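You operate a simulated robot arm through the tools that you are given. There is no shell and no other tool.

Carry out the task below with a simulated robot arm. There is one attempt and no reset: what you move stays moved.

Task
Put things in order on the bench right of the mill. At the end: the blue tube (marked "hand cream") is on the grey paper sleeves carton; the white label card (marked "hand cream") from the bench right of the mill stands where the white cool cream tub stood; the white cool cream tub stands where the grey nozzle stood; the silver small mixing shaft stands where the white label card stood; the grey nozzle is on the grey round plate; whatever was shut is shut again. Leave all else as you found it, and nothing knocked over. Set down upright: blue tube.
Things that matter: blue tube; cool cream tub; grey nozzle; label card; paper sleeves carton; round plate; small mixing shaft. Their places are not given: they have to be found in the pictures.

The check looks at the end state, three seconds after you hand in, the way a careful person would. Anything else that was tipped, shoved, dropped, spilled or broken makes it a failure.

Robot
A 7-joint arm with a two-finger parallel gripper, fixed in place. Base frame: the origin is on the floor under the middle of its stand, x ahead of it, y to its left, z up; the work surface is at about z = 0.9. Lengths are in m, angles in degrees, forces in N, time in s.
With the tool pointing down near the work surface it reaches from about 0.1 to 0.64 m from the base axis. Its first joint turns from -66.0 to 66.0 degrees. Payload 1.57 kg.
The tool frame sits at the grasp point between the pads (the TCP): z along the fingers, y along the line on which they close. The tips reach 0.03 m beyond it. The gripper opens to 0.08 m. The fingers are 0.017 m wide and 0.012 m thick; the gripper's body (0.04 by 0.082 m) begins 0.08 m behind the TCP.
Orientation is that of the tool frame in the base frame, as a unit quaternion [w, x, y, z]. With the fingers straight down and closing along the base's y, the tool's x points along the base's -x, its y along +y and its z along -z.

Tools
- The arm moves only by the tool arm_command. Its argument "motion" is one flat list of numbers, 7 for each row, row after row: the turn, a rotation vector about the base's x, y, z in degrees, then the shift along the base's x, y, z in m, then the opening in per cent of the stroke, from 0 (shut) to 100 (fully open). In form: [wx, wy, wz, x, y, z, gripper, wx, wy, wz, x, y, z, gripper, ...]. A call has 1 to 20 rows; each row shifts and turns the commanded pose from where the row before left it. Each row takes 0.2 s and may step no farther than 0.05 m and 8.6 degrees from the row before; otherwise, or with a gripper value out of range, the whole call is refused. Where a pose cannot be reached the arm comes as near as it can. A force on the tool above 40 N (or 10 N above the force at the start of the call, whichever is more), or a blocked arm, ends the call early, and 0.2 s more pass. The fingers move at their own pace (about 0.072 m/s each) and stop on an object; they squeeze with about 23 N. The grip force told is the motor's: it shows also when the fingers shut on nothing. Time passes only in rows, and 0.2 s behind the last, so rows that do not move let the fingers close. The reply holds the time, the measured pose of the TCP, the force on the tool along the base axes, the opening and the grip force, in the units named above and with some noise, with the torque about the TCP (base axes, N m) and any sound that the robot's microphone picked up.
- Cameras (640 x 400 px; columns grow to the right, rows downward): "scene" is fixed at [0.0544, 0.4245, 1.4434]; the picture's right is [-0.84, -0.55, 0.00], its down [-0.28, 0.42, -0.86] and it looks along [0.47, -0.72, -0.51] (base axes); focal length 347 px, centre (320, 200). "wrist" rides on the gripper at [0.072, -0.007, -0.122] in the tool frame; the picture's right is [0.09, 1.00, 0.00], its down [-0.84, 0.08, -0.54] and it looks along [-0.54, 0.05, 0.84] (tool axes); focal length 238 px, centre (320, 200).
- capture(camera): a new picture of that camera. No time passes.
- probe_pixels(camera, pixels): for up to 12 pixels [column, row] of the newest picture of that camera ("zoom" is the newest enlarged one), the place [x, y, z] in the base frame of the surface seen there, good to about 0.002 m, but the place of the scene camera against the robot may be out by one fixed shift of up to 0.018 m in any direction. No time passes.
- enlarge(camera, box): a new picture of the part [left, top, right, bottom] of that camera's present view, enlarged. No time passes.
- hand_in(): hands the job in; it is judged then, once.

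Open the gripper and draw the arm clear of the work before you hand the job in, unless the task says otherwise.

The tools are called after ">>>" as name(argument=value, ...) on one line, values as JSON. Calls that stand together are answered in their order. arm_command: Moves the arm, as the interface text tells. Its arguments: {"type":"object","properties":{"motion":{"type":"array"}},"required":["motion"]} The other tools are called the same way: capture (camera) takes a picture; probe_pixels (camera, pixels) gives the place of the surface under pixels of a picture; enlarge (camera, box) takes an enlarged picture of a part of a camera's view; hand_in () hands the job in.

At the start:

```text
time: 0.0
tool_pos: [0.3676, -0.1219, 1.2076]
tool_rot: [-0.001, 0.0, 1.0, 0.0]
contact_force: [-0.3, 0.3, 0.2]
wrist_torque: [-0.01, -0.02, -0.02]
gripper_width: 0.0801
grip_force: 0.0
```

scene: 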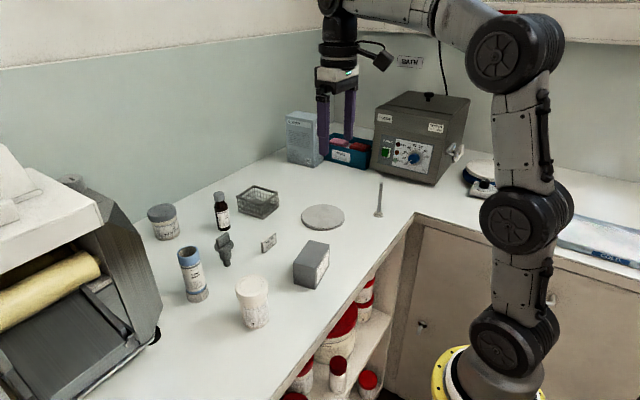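
wrist: 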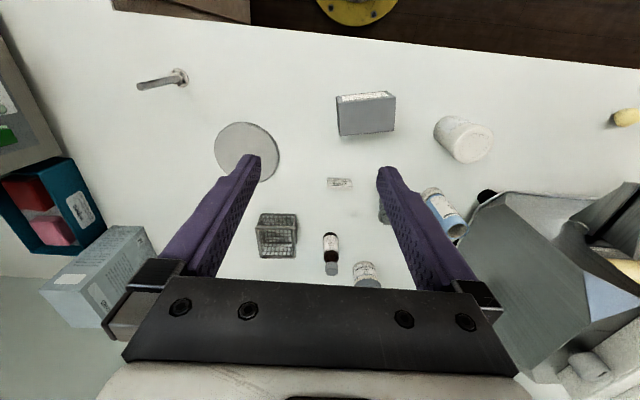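

The scene picture shows the tubs, tube, nozzle, card, carton, plate and shaft on the bench right of the mill. I enlarge the views to identify each one.

>>> enlarge(camera="scene", box=[130, 170, 290, 270])

>>> enlarge(camera="scene", box=[220, 170, 400, 290])

>>> enlarge(camera="scene", box=[150, 230, 310, 340])

>>> enlarge(camera="wrist", box=[200, 60, 520, 300])

```text
4.00 times, centred on (210, 220) of scene
```

zoom: 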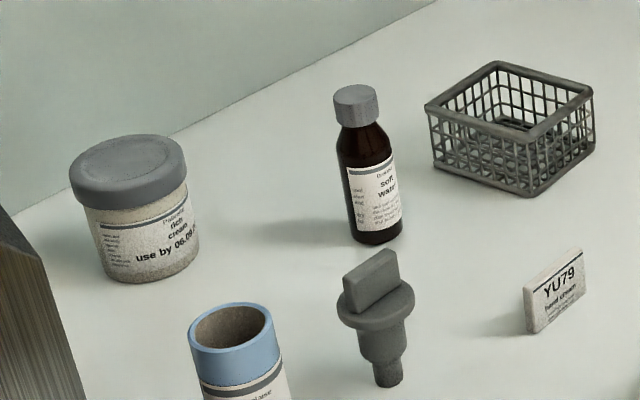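

```text
3.33 times, centred on (310, 230) of scene
```

zoom: 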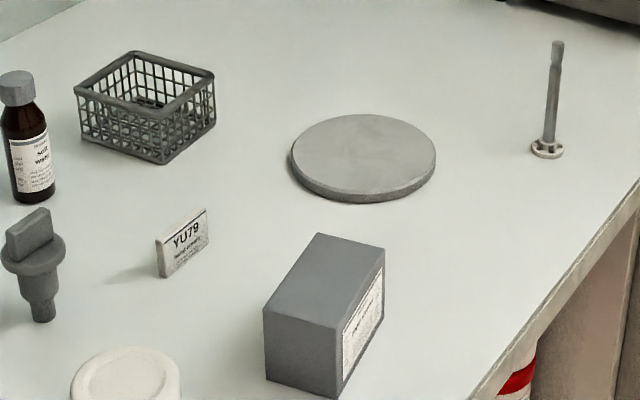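

```text
3.64 times, centred on (230, 285) of scene
```

zoom: 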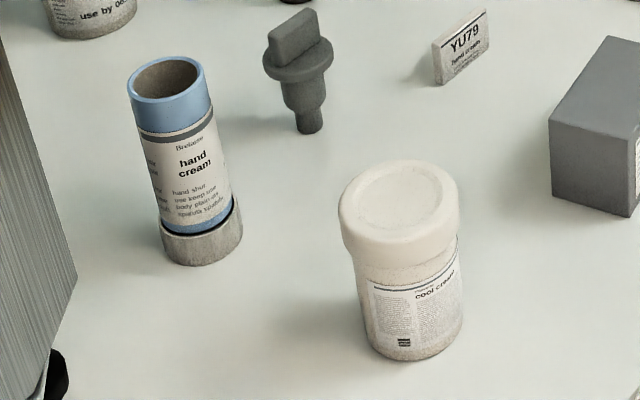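

```text
1.67 times, centred on (360, 180) of wrist
```

zoom: 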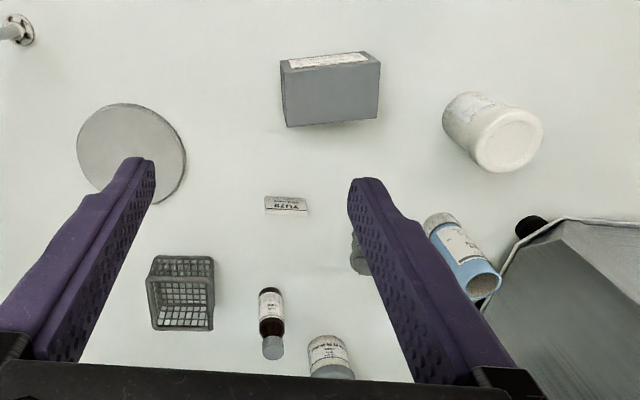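

I probe the key objects with the wrist camera (accurate against the robot) and the same features with the scene camera to learn the scene camera's fixed shift.

>>> probe_pixels(camera="wrist", pixels=[[178, 72], [239, 140], [340, 184], [366, 122], [366, 98], [468, 140], [446, 222], [455, 231], [382, 210], [340, 220], [330, 265], [366, 275]])

>>> probe_pixels(camera="scene", pixels=[[380, 185], [323, 216], [268, 236], [313, 250], [252, 285], [188, 250], [194, 297], [224, 236], [226, 262], [258, 200], [219, 194], [160, 210]])

```text
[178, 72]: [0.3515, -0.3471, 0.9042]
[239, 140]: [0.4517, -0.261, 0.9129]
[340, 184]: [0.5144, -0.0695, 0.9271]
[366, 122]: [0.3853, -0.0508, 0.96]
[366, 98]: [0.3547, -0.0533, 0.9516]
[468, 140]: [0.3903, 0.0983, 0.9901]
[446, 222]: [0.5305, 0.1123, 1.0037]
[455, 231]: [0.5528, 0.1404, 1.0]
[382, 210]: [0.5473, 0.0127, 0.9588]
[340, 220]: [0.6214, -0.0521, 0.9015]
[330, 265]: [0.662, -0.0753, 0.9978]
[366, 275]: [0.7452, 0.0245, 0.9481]
```

```text
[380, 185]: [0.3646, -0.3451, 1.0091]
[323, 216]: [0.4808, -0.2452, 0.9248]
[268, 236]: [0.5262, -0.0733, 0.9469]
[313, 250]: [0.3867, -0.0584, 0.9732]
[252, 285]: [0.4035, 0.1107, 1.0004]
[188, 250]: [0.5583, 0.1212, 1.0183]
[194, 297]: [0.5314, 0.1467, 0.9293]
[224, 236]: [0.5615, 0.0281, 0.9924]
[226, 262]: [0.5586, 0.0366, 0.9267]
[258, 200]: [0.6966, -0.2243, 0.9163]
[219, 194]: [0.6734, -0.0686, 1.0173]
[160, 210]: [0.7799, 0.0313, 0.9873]
```

Rough places agree, with a scene offset of about 0.01 m. I zoom in on the tube, nozzle and card in the scene view to get their exact shapes.

>>> enlarge(camera="scene", box=[165, 225, 245, 310])

>>> enlarge(camera="scene", box=[205, 225, 285, 275])

>>> enlarge(camera="scene", box=[280, 225, 344, 295])

>>> enlarge(camera="scene", box=[350, 170, 414, 225])

```text
4.71 times, centred on (205, 268) of scene
```

zoom: 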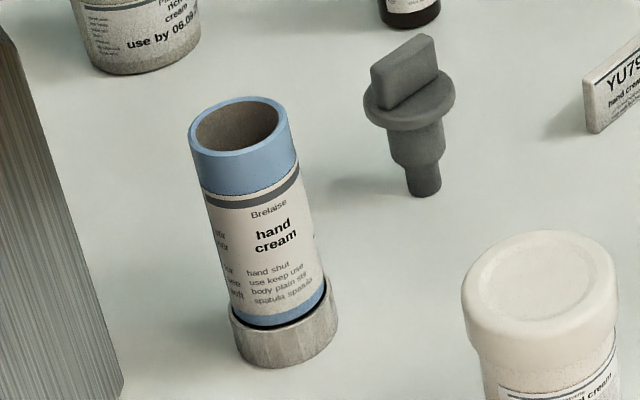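

```text
8.00 times, centred on (245, 250) of scene
```

zoom: 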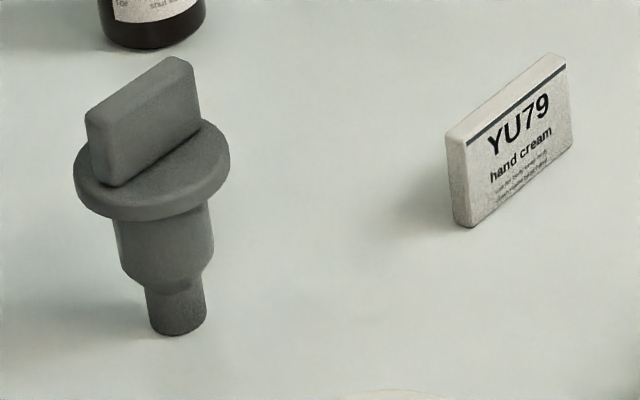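

```text
5.71 times, centred on (312, 260) of scene
```

zoom: 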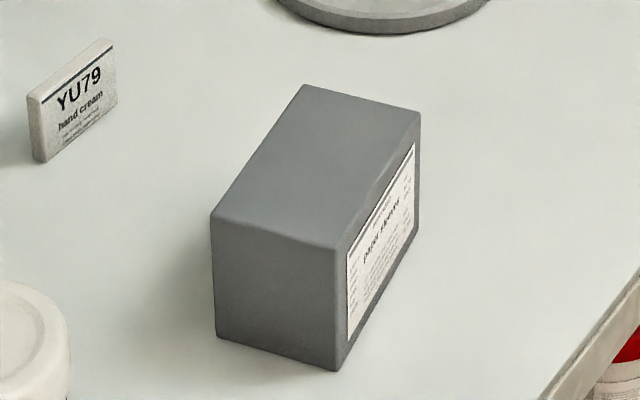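

```text
7.27 times, centred on (382, 198) of scene
```

zoom: 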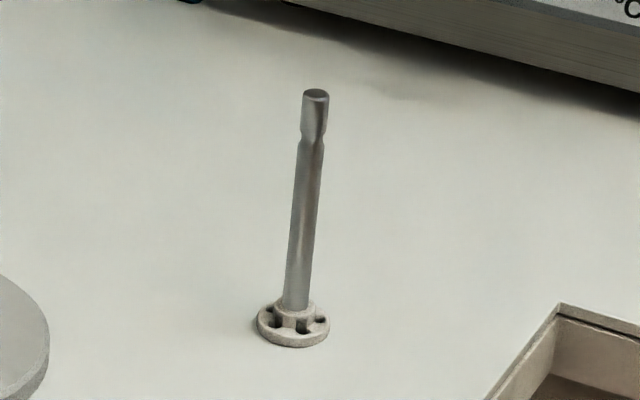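

The newest zoom shows the shaft: top at (315,95), disc base around (293,325). I probe it, and take the same from the wrist.

>>> probe_pixels(camera="zoom", pixels=[[315, 95], [314, 120], [310, 142], [303, 220], [296, 295], [260, 326], [327, 330], [293, 343], [293, 360], [290, 300], [312, 306], [200, 330]])

>>> enlarge(camera="wrist", box=[120, 50, 220, 110])

```text
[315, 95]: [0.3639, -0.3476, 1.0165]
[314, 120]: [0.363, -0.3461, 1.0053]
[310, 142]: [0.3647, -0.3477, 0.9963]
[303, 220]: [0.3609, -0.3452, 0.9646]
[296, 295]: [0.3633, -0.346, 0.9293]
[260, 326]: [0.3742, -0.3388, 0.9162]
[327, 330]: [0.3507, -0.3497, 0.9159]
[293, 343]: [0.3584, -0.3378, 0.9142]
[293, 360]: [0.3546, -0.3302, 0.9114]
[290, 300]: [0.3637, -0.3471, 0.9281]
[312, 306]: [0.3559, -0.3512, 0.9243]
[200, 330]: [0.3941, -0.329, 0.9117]
```

```text
6.40 times, centred on (170, 80) of wrist
```

zoom: 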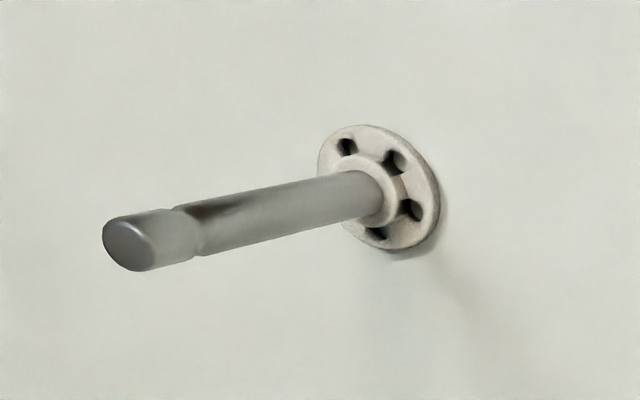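

The shaft's top in this wrist zoom is at (128,243), and its disc centre at about (380,190). I probe them to compare with the scene readings.

>>> probe_pixels(camera="zoom", pixels=[[128, 243], [165, 235], [200, 225], [280, 205], [350, 190], [325, 165], [430, 225], [400, 145], [355, 235], [500, 200], [420, 175], [150, 100]])

>>> enlarge(camera="wrist", box=[320, 160, 480, 260])

```text
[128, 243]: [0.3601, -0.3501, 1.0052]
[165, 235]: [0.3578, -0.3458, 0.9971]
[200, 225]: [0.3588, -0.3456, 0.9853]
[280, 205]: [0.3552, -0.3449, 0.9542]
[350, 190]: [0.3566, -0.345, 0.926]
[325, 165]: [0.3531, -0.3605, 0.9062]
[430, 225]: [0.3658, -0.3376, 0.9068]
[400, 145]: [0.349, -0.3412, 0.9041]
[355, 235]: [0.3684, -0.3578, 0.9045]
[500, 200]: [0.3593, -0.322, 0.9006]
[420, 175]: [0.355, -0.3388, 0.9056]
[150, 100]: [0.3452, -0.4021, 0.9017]
```

```text
4.00 times, centred on (400, 210) of wrist
```

zoom: 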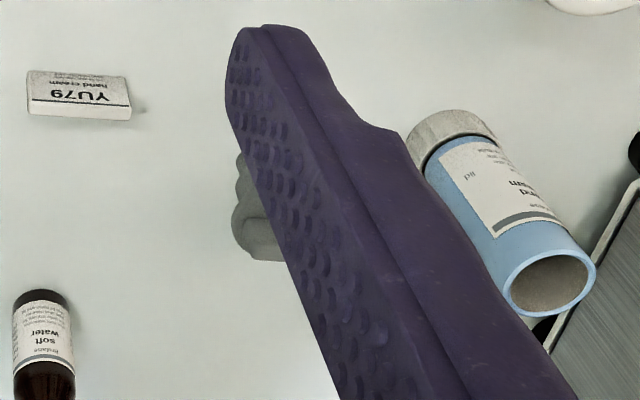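

The finger hides the nozzle from here, so I move the hand to about (0.45, 0.02, 1.15) for a clear wrist view of the nozzle, tube and card.

>>> arm_command(motion=[0, 0, 0, 0.0165, 0.0284, -0.0115, 100, 0, 0, 0, 0.0165, 0.0284, -0.0115, 100, 0, 0, 0, 0.0165, 0.0284, -0.0115, 100, 0, 0, 0, 0.0165, 0.0284, -0.0115, 100, 0, 0, 0, 0.0165, 0.0284, -0.0115, 100, 0, 0, 0, 0, 0, 0, 100])

>>> capture(camera="wrist")

```text
time: 1.4
tool_pos: [0.4506, 0.0195, 1.1519]
tool_rot: [0.0, 0.0, 1.0, 0.0]
contact_force: [-0.2, -0.1, 0.1]
wrist_torque: [0.0, -0.01, 0.01]
gripper_width: 0.08
grip_force: 0.0
```

```text
taken
```

wrist: 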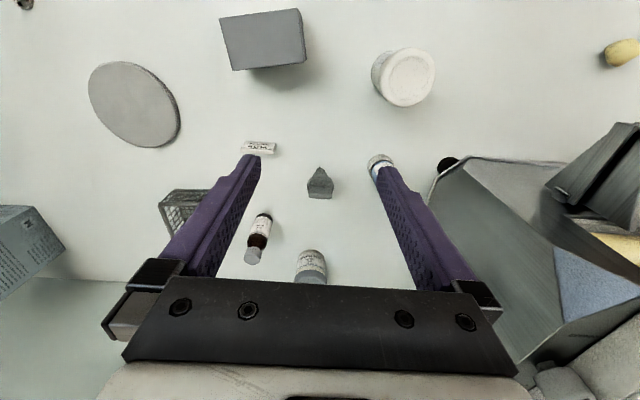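

The nozzle is now at about (320,183) between the fingers. I enlarge it and neighbouring items.

>>> enlarge(camera="wrist", box=[280, 155, 360, 205])

>>> probe_pixels(camera="wrist", pixels=[[320, 170], [320, 180], [312, 195], [330, 195], [320, 190], [320, 197], [340, 120], [320, 210]])

```text
8.00 times, centred on (320, 180) of wrist
```

zoom: 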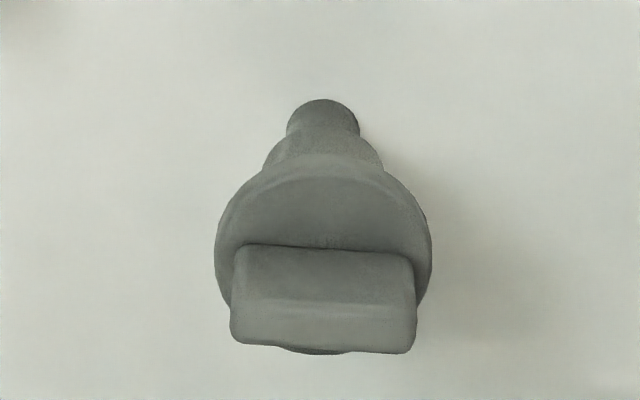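

```text
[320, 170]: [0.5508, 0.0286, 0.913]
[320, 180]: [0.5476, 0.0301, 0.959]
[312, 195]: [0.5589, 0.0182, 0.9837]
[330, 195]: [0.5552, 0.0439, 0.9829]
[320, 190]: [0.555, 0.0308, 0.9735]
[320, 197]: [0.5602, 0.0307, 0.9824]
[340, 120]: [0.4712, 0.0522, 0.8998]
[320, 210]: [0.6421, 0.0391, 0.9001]
```

Zoom shows the fin top edge from (235,325) to (413,335) and the narrow tip at (323,115). I probe these for the fin's extent, yaw and the nozzle axis.

>>> probe_pixels(camera="zoom", pixels=[[240, 325], [320, 328], [408, 335], [245, 265], [405, 270], [325, 270], [218, 240], [430, 240], [323, 190], [323, 140], [323, 108], [323, 312]])

>>> probe_pixels(camera="scene", pixels=[[229, 233], [222, 240], [218, 244], [224, 262], [226, 268]])

```text
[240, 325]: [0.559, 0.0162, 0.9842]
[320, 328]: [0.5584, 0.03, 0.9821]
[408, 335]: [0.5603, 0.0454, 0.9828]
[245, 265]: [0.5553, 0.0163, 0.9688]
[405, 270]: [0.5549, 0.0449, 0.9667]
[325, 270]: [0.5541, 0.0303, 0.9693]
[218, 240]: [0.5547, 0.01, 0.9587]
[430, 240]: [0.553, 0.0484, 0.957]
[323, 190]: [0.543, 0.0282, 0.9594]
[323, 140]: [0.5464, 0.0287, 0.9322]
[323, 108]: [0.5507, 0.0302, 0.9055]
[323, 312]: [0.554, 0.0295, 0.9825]
```

```text
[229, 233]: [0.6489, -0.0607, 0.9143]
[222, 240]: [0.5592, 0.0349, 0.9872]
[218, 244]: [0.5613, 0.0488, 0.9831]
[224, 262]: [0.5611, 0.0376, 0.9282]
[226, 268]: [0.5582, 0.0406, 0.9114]
```

The nozzle axis is near (0.558, 0.030), fin faces about ±x, fin z 0.958–0.983. Now I enlarge the tub, card, tube and carton in this wrist view.

>>> enlarge(camera="wrist", box=[355, 35, 455, 115])

>>> probe_pixels(camera="zoom", pixels=[[320, 200], [200, 200], [440, 200], [320, 100], [320, 300], [230, 120], [250, 330], [400, 330], [480, 200], [140, 200], [180, 110], [120, 60]])

```text
5.00 times, centred on (405, 75) of wrist
```

zoom: 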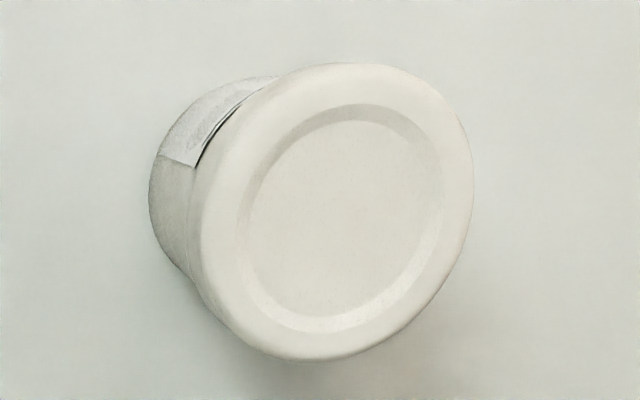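

```text
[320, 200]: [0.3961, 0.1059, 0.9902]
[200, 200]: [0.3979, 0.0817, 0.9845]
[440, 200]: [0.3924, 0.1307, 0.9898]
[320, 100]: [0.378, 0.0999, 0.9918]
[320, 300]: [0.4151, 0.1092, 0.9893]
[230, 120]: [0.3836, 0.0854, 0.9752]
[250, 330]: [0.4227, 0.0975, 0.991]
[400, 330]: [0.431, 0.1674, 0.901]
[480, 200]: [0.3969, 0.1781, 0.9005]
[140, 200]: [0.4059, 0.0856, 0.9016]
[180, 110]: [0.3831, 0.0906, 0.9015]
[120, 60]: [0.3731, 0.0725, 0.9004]
```

Lid centre is about (0.397, 0.108), diameter near 0.056, top at z 0.991. I check the tub's profile from the scene camera.

>>> enlarge(camera="scene", box=[225, 265, 285, 335])

>>> probe_pixels(camera="zoom", pixels=[[330, 90], [330, 160], [330, 185], [330, 220], [330, 300], [330, 350], [220, 140], [428, 140], [250, 230], [420, 230], [268, 320], [418, 310]])

```text
5.71 times, centred on (255, 300) of scene
```

zoom: 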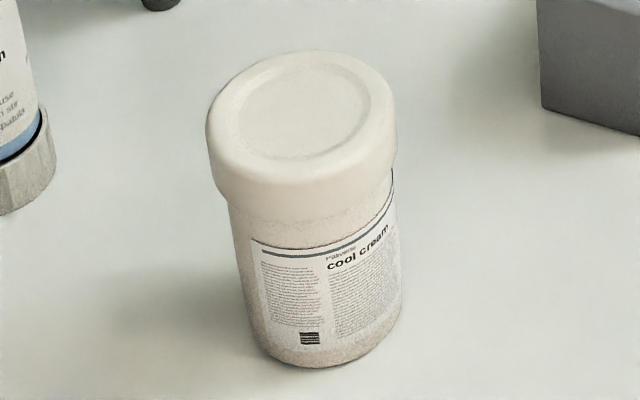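

```text
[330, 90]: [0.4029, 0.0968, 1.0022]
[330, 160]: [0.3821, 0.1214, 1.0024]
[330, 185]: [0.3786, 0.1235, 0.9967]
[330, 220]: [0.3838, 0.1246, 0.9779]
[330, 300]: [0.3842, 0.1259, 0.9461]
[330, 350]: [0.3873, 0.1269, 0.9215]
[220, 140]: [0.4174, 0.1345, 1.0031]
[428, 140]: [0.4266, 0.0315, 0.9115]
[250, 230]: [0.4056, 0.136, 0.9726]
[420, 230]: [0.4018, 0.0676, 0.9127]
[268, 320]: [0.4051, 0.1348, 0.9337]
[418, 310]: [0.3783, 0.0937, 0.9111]
```

The lid overhangs the body slightly. Next I measure the card at (259,147) in the wrist view.

>>> enlarge(camera="wrist", box=[220, 125, 300, 175])

>>> probe_pixels(camera="zoom", pixels=[[170, 170], [430, 170], [300, 150], [300, 200], [180, 220], [440, 225], [300, 225], [200, 130], [430, 125], [300, 120]])

```text
8.00 times, centred on (260, 150) of wrist
```

zoom: 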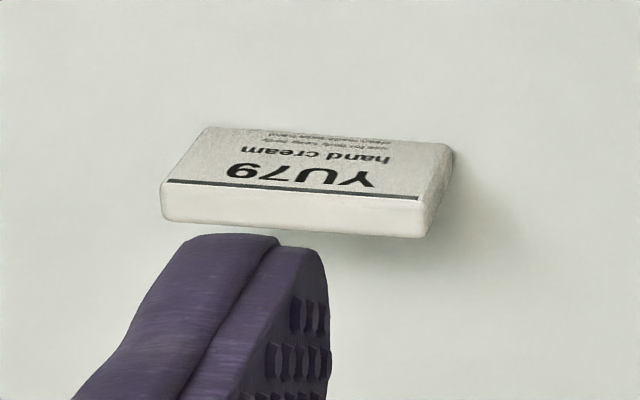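

```text
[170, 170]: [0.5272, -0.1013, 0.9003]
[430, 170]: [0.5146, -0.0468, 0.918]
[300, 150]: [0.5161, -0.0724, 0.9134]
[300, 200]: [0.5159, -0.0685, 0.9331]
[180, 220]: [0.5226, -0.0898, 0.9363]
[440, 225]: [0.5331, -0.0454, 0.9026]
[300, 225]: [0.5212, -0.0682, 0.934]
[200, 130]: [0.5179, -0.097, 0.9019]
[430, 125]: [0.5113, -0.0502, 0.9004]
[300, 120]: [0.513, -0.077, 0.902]
```

The card spans y ≈ -0.093 to -0.047, x ≈ 0.516–0.525, height 0.034. I now measure the carton (wrist (263,40)) and the plate (wrist (134,104)).

>>> enlarge(camera="wrist", box=[205, 0, 325, 80])

>>> probe_pixels(camera="wrist", pixels=[[134, 104], [92, 85], [178, 130], [110, 65], [158, 143], [90, 100], [178, 108], [222, 20], [299, 12], [304, 60], [234, 68], [262, 40]])

```text
5.00 times, centred on (265, 40) of wrist
```

zoom: 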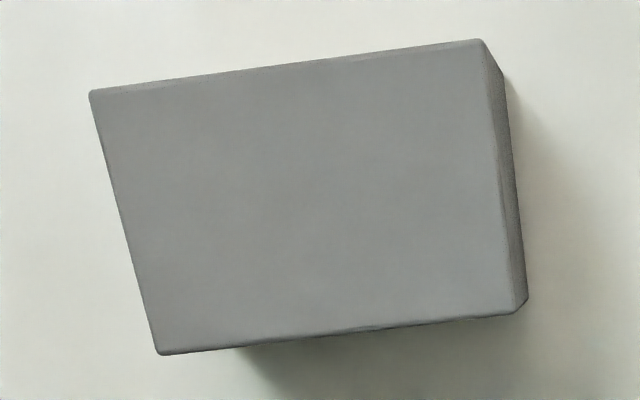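

```text
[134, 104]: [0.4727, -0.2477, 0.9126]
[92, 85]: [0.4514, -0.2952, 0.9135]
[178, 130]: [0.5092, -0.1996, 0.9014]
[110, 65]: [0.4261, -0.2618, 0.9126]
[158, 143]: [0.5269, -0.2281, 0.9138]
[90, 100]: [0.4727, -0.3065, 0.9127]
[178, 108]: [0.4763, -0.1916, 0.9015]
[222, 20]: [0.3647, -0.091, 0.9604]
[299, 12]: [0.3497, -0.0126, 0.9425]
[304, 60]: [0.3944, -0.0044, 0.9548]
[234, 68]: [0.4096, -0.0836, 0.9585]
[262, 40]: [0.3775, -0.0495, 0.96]
```

The plate centre is about (0.473,-0.248), top z 0.913. I probe the carton's top corners in this zoom.

>>> probe_pixels(camera="zoom", pixels=[[97, 97], [476, 46], [510, 308], [162, 348], [300, 75], [335, 325], [130, 220], [495, 180], [310, 200]])

>>> enlarge(camera="scene", box=[290, 195, 354, 239])

>>> probe_pixels(camera="zoom", pixels=[[120, 220], [320, 100], [530, 220], [325, 315], [325, 200], [320, 360], [520, 360], [100, 360]])

```text
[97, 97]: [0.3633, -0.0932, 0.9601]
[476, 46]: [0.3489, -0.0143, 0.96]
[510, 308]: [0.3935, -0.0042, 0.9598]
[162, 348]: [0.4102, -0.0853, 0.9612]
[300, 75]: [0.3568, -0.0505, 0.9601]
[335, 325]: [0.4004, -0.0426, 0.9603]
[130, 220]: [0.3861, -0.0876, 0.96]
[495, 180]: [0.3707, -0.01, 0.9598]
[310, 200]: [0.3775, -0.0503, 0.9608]
```

```text
9.09 times, centred on (322, 217) of scene
```

zoom: 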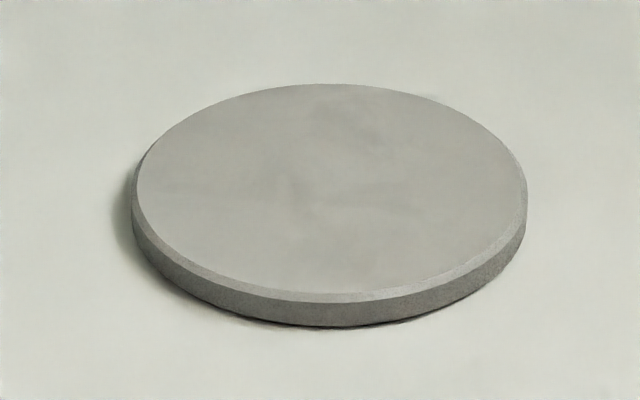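

```text
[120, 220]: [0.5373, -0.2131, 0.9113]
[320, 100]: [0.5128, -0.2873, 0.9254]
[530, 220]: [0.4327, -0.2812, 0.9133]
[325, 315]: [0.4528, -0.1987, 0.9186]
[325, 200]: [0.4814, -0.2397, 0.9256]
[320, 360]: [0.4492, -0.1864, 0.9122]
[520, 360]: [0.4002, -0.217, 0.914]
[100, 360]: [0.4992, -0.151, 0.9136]
```

Carton top centre is about (0.379,-0.049), 0.080 by 0.047 m. Before turning the tool I check where the bath, teal box and mill are, to keep clear of them.

>>> probe_pixels(camera="scene", pixels=[[375, 168], [436, 184], [380, 105], [440, 130], [465, 155], [350, 160], [365, 140], [128, 225], [155, 335], [100, 190], [60, 185], [325, 165]])

>>> arm_command(motion=[0, 0, 8.1818, 0, 0, 0, 100, 0, 0, 8.1818, 0, 0, 0, 100, 0, 0, 8.1818, 0, 0, 0, 100, 0, 0, 8.1818, 0, 0, 0, 100, 0, 0, 8.1818, 0, 0, 0, 100, 0, 0, 8.1818, 0, 0, 0, 100, 0, 0, 8.1818, 0, 0, 0, 100, 0, 0, 8.1818, 0, 0, 0, 100, 0, 0, 8.1818, 0, 0, 0, 100, 0, 0, 8.1818, 0, 0, 0, 100, 0, 0, 8.1818, 0, 0, 0, 100, 0, 0, 0, 0, 0, 0, 100])

>>> capture(camera="wrist")

>>> capture(camera="scene")

```text
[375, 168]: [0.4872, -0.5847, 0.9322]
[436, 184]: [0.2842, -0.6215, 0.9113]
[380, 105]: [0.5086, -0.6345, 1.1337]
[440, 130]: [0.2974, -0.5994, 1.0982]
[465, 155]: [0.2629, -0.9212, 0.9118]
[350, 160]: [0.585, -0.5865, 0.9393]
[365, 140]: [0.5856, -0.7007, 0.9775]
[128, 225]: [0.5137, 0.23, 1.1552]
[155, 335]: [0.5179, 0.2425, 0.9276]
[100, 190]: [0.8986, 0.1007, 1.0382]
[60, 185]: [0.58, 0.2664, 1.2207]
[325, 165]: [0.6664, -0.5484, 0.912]
```

```text
time: 4.0
tool_pos: [0.4517, 0.0188, 1.1505]
tool_rot: [0.0, 0.708, -0.707, 0.0]
contact_force: [-0.1, 0.0, -0.3]
wrist_torque: [0.01, 0.02, -0.01]
gripper_width: 0.08
grip_force: 0.1
```

```text
taken
```

wrist: 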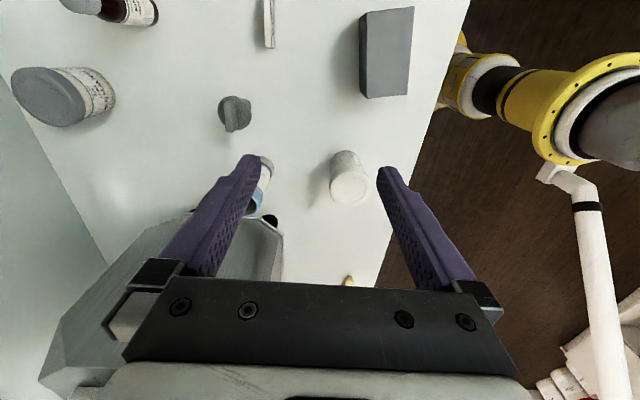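

```text
taken
```

scene: 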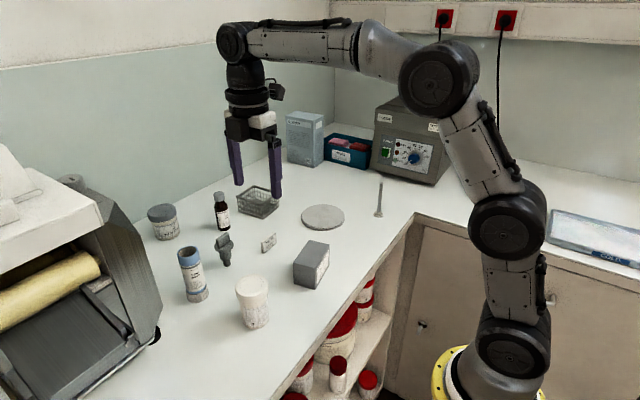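

The tool is turned with the camera on the -y side and the nozzle at (235,113). I refine the nozzle and tube positions from this direction.

>>> enlarge(camera="wrist", box=[195, 85, 275, 140])

>>> probe_pixels(camera="zoom", pixels=[[250, 180], [290, 190], [340, 180], [270, 130], [330, 120], [300, 280], [300, 340], [260, 320], [220, 250], [430, 210], [410, 130], [250, 100]])

```text
7.27 times, centred on (235, 112) of wrist
```

zoom: 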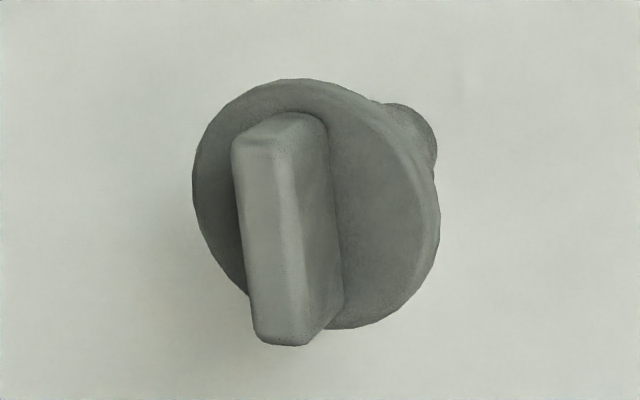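

```text
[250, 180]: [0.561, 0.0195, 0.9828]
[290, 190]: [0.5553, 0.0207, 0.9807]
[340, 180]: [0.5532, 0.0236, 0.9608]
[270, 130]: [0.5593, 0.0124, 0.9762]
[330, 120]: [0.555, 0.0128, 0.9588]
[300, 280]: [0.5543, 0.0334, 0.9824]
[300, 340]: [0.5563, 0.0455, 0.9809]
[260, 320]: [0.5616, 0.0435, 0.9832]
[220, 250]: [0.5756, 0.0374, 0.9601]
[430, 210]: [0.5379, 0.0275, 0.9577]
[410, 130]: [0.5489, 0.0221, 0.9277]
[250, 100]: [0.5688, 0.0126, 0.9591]
```

The fin centre is (0.5588, 0.030) with its faces at x ≈ 0.5545 and 0.563. I move above it to z ≈ 1.06.

>>> arm_command(motion=[0, 0, 0, 0.036, 0.0037, -0.03, 100, 0, 0, 0, 0.036, 0.0037, -0.03, 100, 0, 0, 0, 0.036, 0.0036, -0.03, 100, 0, 0, 0, 0, 0, 0, 100, 0, 0, 0, 0, 0, 0, 100])

>>> capture(camera="wrist")

>>> capture(camera="scene")

```text
time: 5.2
tool_pos: [0.5585, 0.0317, 1.0623]
tool_rot: [-0.001, -0.707, 0.707, 0.0]
contact_force: [-0.1, 0.6, -0.9]
wrist_torque: [0.01, 0.0, 0.02]
gripper_width: 0.0799
grip_force: 0.0
```

```text
taken
```

wrist: 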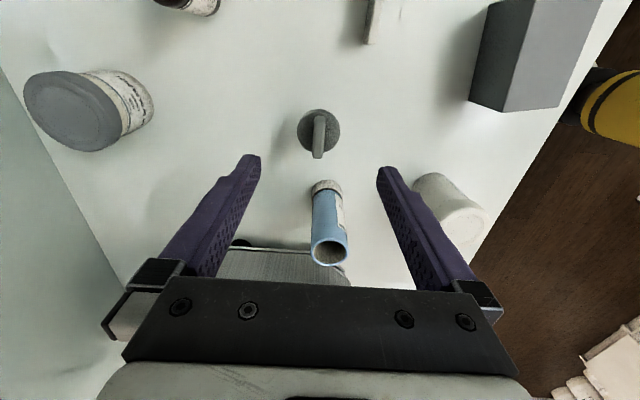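

```text
taken
```

scene: 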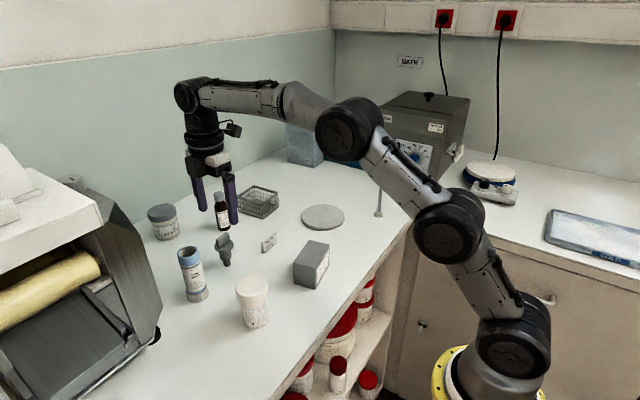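

The hand is above the nozzle; the tube is seen clearly at (330,220). I zoom in on both for precise axes before descending.

>>> enlarge(camera="wrist", box=[285, 100, 365, 160])

>>> probe_pixels(camera="zoom", pixels=[[243, 140], [311, 130], [243, 300], [314, 300], [275, 150], [278, 300], [270, 385], [120, 200], [420, 200], [275, 80], [240, 380], [305, 385]])

>>> enlarge(camera="wrist", box=[290, 170, 370, 275])

>>> probe_pixels(camera="wrist", pixels=[[330, 238], [330, 262], [312, 252], [347, 248], [329, 264], [330, 183], [314, 190], [342, 188], [327, 210], [320, 225], [340, 220]])

```text
6.67 times, centred on (325, 130) of wrist
```

zoom: 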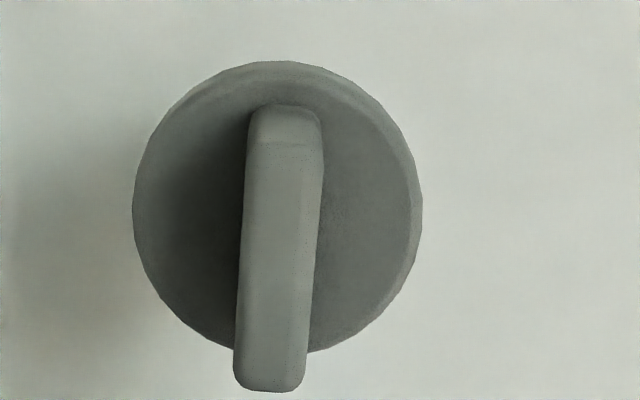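

```text
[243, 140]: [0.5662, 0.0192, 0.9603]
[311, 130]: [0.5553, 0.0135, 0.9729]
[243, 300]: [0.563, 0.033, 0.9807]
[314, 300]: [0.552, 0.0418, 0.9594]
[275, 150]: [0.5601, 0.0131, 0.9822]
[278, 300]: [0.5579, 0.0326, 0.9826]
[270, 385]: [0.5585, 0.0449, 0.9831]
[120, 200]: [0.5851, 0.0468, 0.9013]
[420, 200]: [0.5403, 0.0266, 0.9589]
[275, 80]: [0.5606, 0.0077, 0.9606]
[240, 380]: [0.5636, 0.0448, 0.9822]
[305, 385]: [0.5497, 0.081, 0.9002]
```

```text
3.81 times, centred on (330, 222) of wrist
```

zoom: 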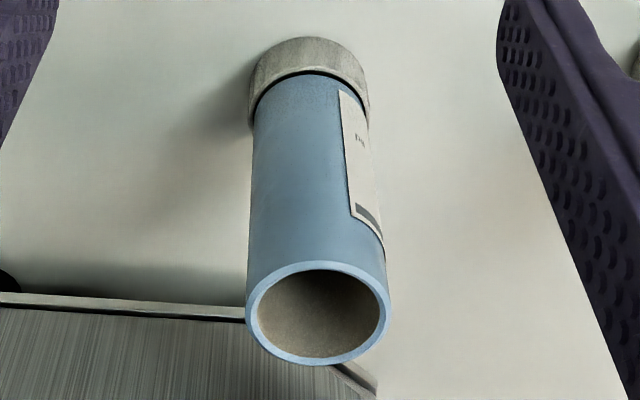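

```text
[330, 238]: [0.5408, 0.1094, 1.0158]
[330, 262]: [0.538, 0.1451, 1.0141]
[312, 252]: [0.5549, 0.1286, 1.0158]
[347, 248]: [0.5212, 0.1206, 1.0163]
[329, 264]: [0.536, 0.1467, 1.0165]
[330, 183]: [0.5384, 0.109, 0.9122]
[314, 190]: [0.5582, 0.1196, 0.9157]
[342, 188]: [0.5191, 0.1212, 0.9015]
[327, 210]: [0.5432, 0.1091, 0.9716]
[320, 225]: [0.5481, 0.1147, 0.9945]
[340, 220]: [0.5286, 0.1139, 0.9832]
```

Fin centre is about (0.559, 0.030), fin top 0.983 and flange top 0.960. I lower the open fingers to TCP z ≈ 0.994 (tips 0.964, above the flange).

>>> arm_command(motion=[0, 0, 0, 0.0005, -0.0015, -0.025, 100, 0, 0, 0, 0, 0, -0.025, 100, 0, 0, 0, 0, 0, -0.018, 100, 0, 0, 0, 0, 0, 0, 100, 0, 0, 0, 0, 0, 0, 100])

>>> capture(camera="wrist")

>>> enlarge(camera="scene", box=[165, 165, 293, 285])

```text
time: 6.4
tool_pos: [0.5607, 0.0293, 0.9942]
tool_rot: [0.0, 0.707, -0.707, 0.0]
contact_force: [-0.4, 0.3, -0.3]
wrist_torque: [0.03, 0.01, 0.01]
gripper_width: 0.0801
grip_force: 0.0
```

```text
taken
```

wrist: 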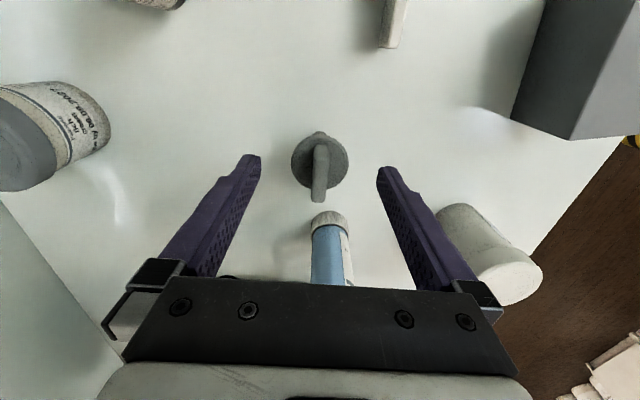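

```text
3.33 times, centred on (229, 225) of scene
```

zoom: 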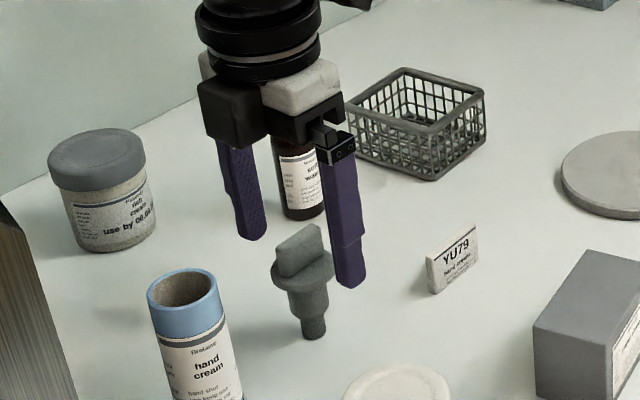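

The fin sits centred between the open fingers (wrist (320,170)). I close the gripper on the fin's faces.

>>> arm_command(motion=[0, 0, 0, 0, 0, 0, 40, 0, 0, 0, 0, 0, 0, 0, 0, 0, 0, 0, 0, 0, 0, 0, 0, 0, 0, 0, 0, 0, 0, 0, 0, 0, 0, 0, 0])

>>> capture(camera="wrist")

>>> enlarge(camera="scene", box=[165, 165, 293, 285])

```text
time: 7.6
tool_pos: [0.5592, 0.0302, 0.9939]
tool_rot: [0.0, -0.707, 0.707, 0.0]
contact_force: [-0.6, 0.5, 0.7]
wrist_torque: [-0.01, -0.01, 0.0]
gripper_width: 0.0089
grip_force: 23.1
```

```text
taken
```

wrist: 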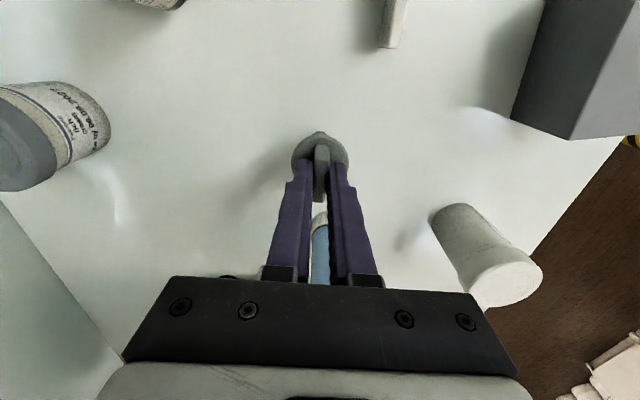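

```text
3.33 times, centred on (229, 225) of scene
```

zoom: 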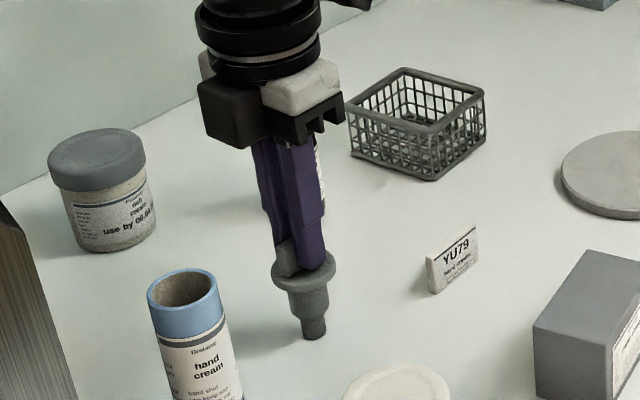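

The grip holds the fin (opening 0.0089, force 23 N). I lift 0.08 m straight up and check that the nozzle comes along.

>>> arm_command(motion=[0, 0, 0, 0, 0, 0.01, 0, 0, 0, 0, 0, 0, 0.03, 0, 0, 0, 0, 0, 0, 0.04, 0, 0, 0, 0, 0, 0, 0, 0])

>>> capture(camera="wrist")

>>> enlarge(camera="scene", box=[165, 135, 293, 285])

```text
time: 8.6
tool_pos: [0.5586, 0.0291, 1.0731]
tool_rot: [0.0, 0.707, -0.707, -0.001]
contact_force: [-0.3, -0.3, 0.4]
wrist_torque: [-0.01, -0.01, -0.01]
gripper_width: 0.0089
grip_force: 22.1
```

```text
taken
```

wrist: 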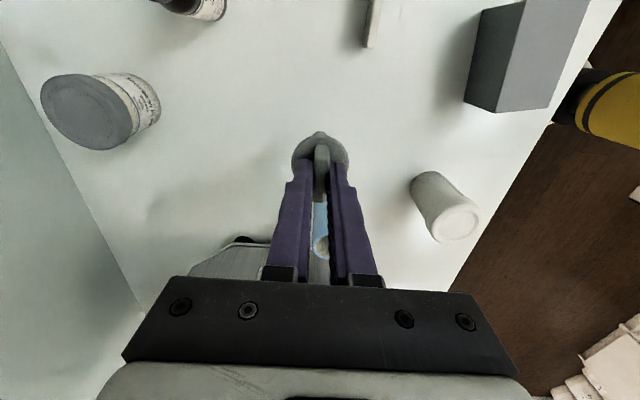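

```text
2.67 times, centred on (229, 210) of scene
```

zoom: 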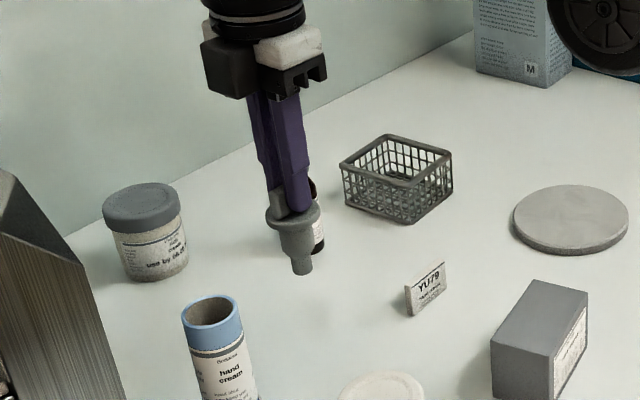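

The nozzle hangs straight in the fingers. I carry it level over to the plate centre at about (0.473,-0.248), bottom at ~0.98, well above everything.

>>> arm_command(motion=[0, 0, 0, -0.01075, -0.03475, 0, 0, 0, 0, 0, -0.01075, -0.03475, 0, 0, 0, 0, 0, -0.01075, -0.03475, 0, 0, 0, 0, 0, -0.01075, -0.03475, 0, 0, 0, 0, 0, -0.01075, -0.03475, 0, 0, 0, 0, 0, -0.01075, -0.03475, 0, 0, 0, 0, 0, -0.01075, -0.03475, 0, 0, 0, 0, 0, -0.01075, -0.03475, 0, 0, 0, 0, 0, 0, 0, 0, 0])

>>> capture(camera="wrist")

>>> capture(camera="scene")

```text
time: 10.6
tool_pos: [0.4725, -0.2477, 1.0719]
tool_rot: [0.0, -0.707, 0.707, 0.0]
contact_force: [-0.1, -0.2, -0.2]
wrist_torque: [-0.01, 0.02, -0.01]
gripper_width: 0.0088
grip_force: 23.4
```

```text
taken
```

wrist: 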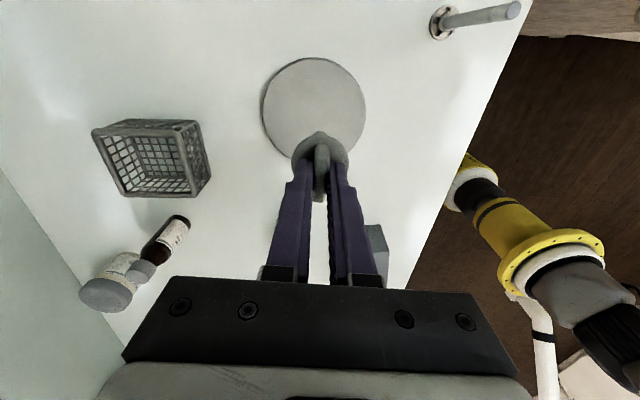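

```text
taken
```

scene: 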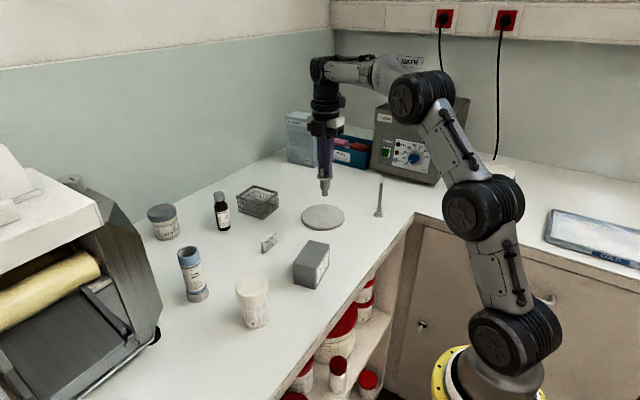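

The plate lies under and just in front of the nozzle in the wrist view. I probe its edges to confirm the centre and top height.

>>> probe_pixels(camera="wrist", pixels=[[268, 105], [361, 105], [315, 62], [315, 100], [285, 70], [345, 72], [355, 140], [275, 140], [320, 120]])

>>> enlarge(camera="wrist", box=[270, 110, 370, 190])

```text
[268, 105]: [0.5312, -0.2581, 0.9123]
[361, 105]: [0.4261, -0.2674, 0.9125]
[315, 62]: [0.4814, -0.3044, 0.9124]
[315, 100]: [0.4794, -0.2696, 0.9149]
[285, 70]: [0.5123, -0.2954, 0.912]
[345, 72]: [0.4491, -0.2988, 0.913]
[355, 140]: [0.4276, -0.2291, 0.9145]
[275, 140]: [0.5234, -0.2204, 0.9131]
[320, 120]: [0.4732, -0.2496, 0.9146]
```

```text
5.00 times, centred on (320, 150) of wrist
```

zoom: 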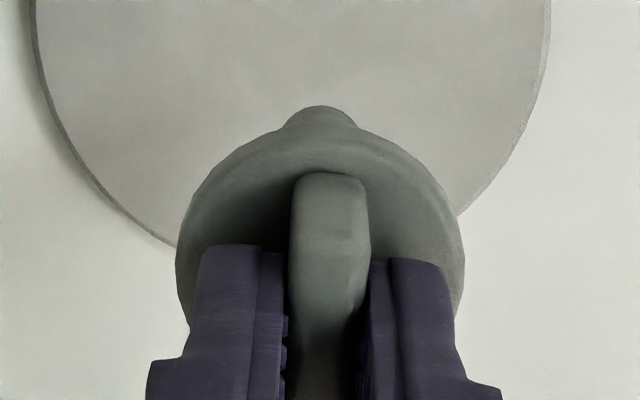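

Plate centre is about (0.479,-0.250), top z 0.913. I shift by (+0.006,-0.002) and go down to TCP z ≈ 1.010, leaving the nozzle tip just above the plate.

>>> arm_command(motion=[0, 0, 0, 0.006, -0.002, -0.022, 0, 0, 0, 0, 0, 0, -0.02, 0, 0, 0, 0, 0, 0, -0.015, 0, 0, 0, 0, 0, 0, -0.005, 0, 0, 0, 0, 0, 0, 0, 0])

>>> enlarge(camera="scene", box=[270, 160, 380, 245])

```text
time: 11.8
tool_pos: [0.4797, -0.2517, 1.0088]
tool_rot: [0.0, -0.707, 0.708, 0.0]
contact_force: [0.2, -1.0, 0.6]
wrist_torque: [-0.02, 0.03, -0.02]
gripper_width: 0.0089
grip_force: 22.9
```

```text
4.71 times, centred on (325, 202) of scene
```

zoom: 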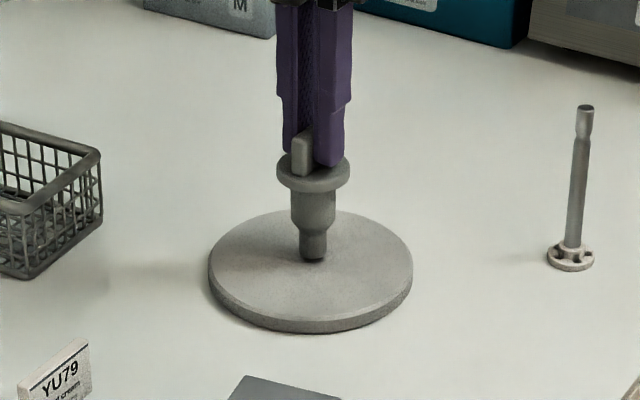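

The tip is nearly on the plate and the force still reads about zero. I lower in 1 mm steps until the contact shows.

>>> arm_command(motion=[0, 0, 0, 0, 0, -0.001, 0, 0, 0, 0, 0, 0, -0.001, 0, 0, 0, 0, 0, 0, 0, 0])

```text
time: 12.6
tool_pos: [0.4799, -0.2533, 1.0077]
tool_rot: [0.0, 0.707, -0.707, 0.0]
contact_force: [0.0, 0.0, 0.3]
wrist_torque: [0.02, -0.02, -0.06]
gripper_width: 0.0088
grip_force: 22.7
```

No contact force yet at z ≈ 1.0075, so I go down one more millimetre at a time.

>>> arm_command(motion=[0, 0, 0, 0, 0, -0.001, 0, 0, 0, 0, 0, 0, 0, 0])

>>> arm_command(motion=[0, 0, 0, 0, 0, -0.001, 0, 0, 0, 0, 0, 0, 0, 0])

```text
time: 13.2
tool_pos: [0.4795, -0.2518, 1.0071]
tool_rot: [0.0, 0.707, -0.707, 0.001]
contact_force: [-0.7, 0.1, -1.1]
wrist_torque: [0.0, -0.04, 0.04]
gripper_width: 0.0089
grip_force: 22.7
```

```text
time: 13.8
tool_pos: [0.4793, -0.2519, 1.0052]
tool_rot: [0.0, 0.708, -0.707, 0.0]
contact_force: [0.2, -0.2, -0.5]
wrist_torque: [0.02, -0.03, 0.01]
gripper_width: 0.0091
grip_force: 22.9
```

Still no clear force at z ≈ 1.005–1.006. I look closely at the tip and go on in small steps.

>>> arm_command(motion=[0, 0, 0, 0, 0, -0.001, 0, 0, 0, 0, 0, 0, 0, 0])

>>> enlarge(camera="scene", box=[318, 190, 358, 220])

```text
time: 14.4
tool_pos: [0.4793, -0.2532, 1.0051]
tool_rot: [0.0, -0.707, 0.707, 0.0]
contact_force: [-0.3, 0.4, 1.1]
wrist_torque: [0.02, 0.0, -0.01]
gripper_width: 0.0089
grip_force: 23.0
```

```text
13.33 times, centred on (338, 205) of scene
```

zoom: 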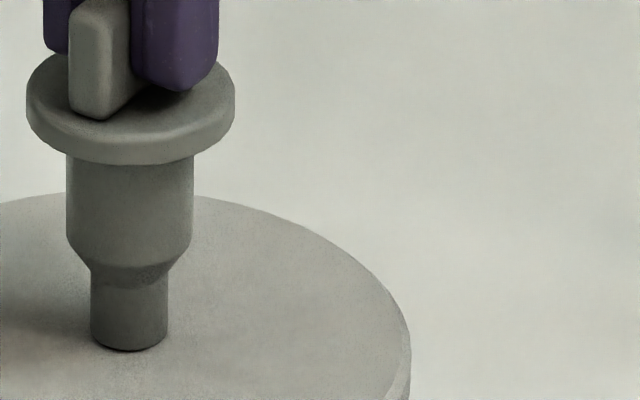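

The tip looks to be right at the plate surface. I take another 1 mm step and read the force.

>>> arm_command(motion=[0, 0, 0, 0, 0, -0.001, 0, 0, 0, 0, 0, 0, 0, 0])

>>> arm_command(motion=[0, 0, 0, 0, 0, 0, 0])

```text
time: 15.0
tool_pos: [0.4793, -0.2526, 1.0052]
tool_rot: [0.0, 0.707, -0.707, 0.001]
contact_force: [-0.5, 0.3, 6.5]
wrist_torque: [0.0, 0.08, -0.02]
gripper_width: 0.0091
grip_force: 23.1
```

```text
time: 15.4
tool_pos: [0.4794, -0.2528, 1.0059]
tool_rot: [0.0, 0.708, -0.707, 0.001]
contact_force: [-0.8, -1.2, 7.9]
wrist_torque: [0.0, 0.09, -0.01]
gripper_width: 0.009
grip_force: 23.4
```

Contact is clear (7 N upward). I relieve 0.7 mm and then open the gripper gently.

>>> arm_command(motion=[0, 0, 0, 0, 0, 0.0007, 0, 0, 0, 0, 0, 0, 0, 0])

>>> arm_command(motion=[0, 0, 0, 0, 0, 0, 15, 0, 0, 0, 0, 0, 0, 25, 0, 0, 0, 0, 0, 0, 50, 0, 0, 0, 0, 0, 0, 50])

>>> enlarge(camera="scene", box=[270, 160, 380, 245])

>>> capture(camera="wrist")

```text
time: 16.0
tool_pos: [0.4783, -0.2517, 1.0042]
tool_rot: [0.0, -0.707, 0.707, 0.0]
contact_force: [2.1, -0.3, 4.6]
wrist_torque: [-0.06, -0.11, -0.01]
gripper_width: 0.0089
grip_force: 23.3
```

```text
time: 17.0
tool_pos: [0.4788, -0.2519, 1.0057]
tool_rot: [0.0, -0.707, 0.707, 0.0]
contact_force: [0.3, -0.9, -0.2]
wrist_torque: [-0.02, 0.0, 0.0]
gripper_width: 0.0402
grip_force: 0.0
```

```text
4.71 times, centred on (325, 202) of scene
```

zoom: 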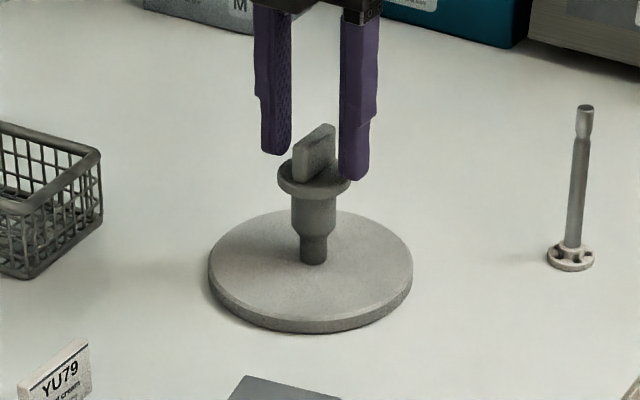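

```text
taken
```

wrist: 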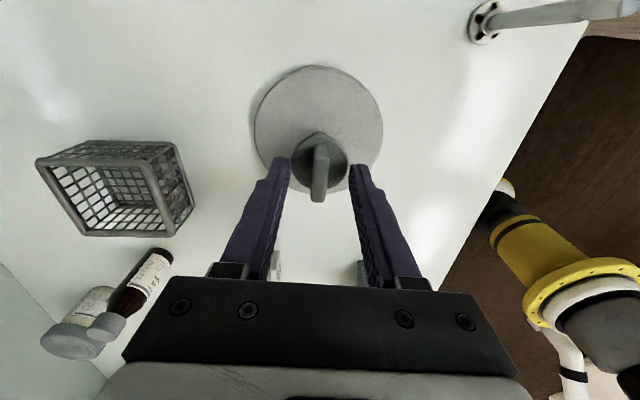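

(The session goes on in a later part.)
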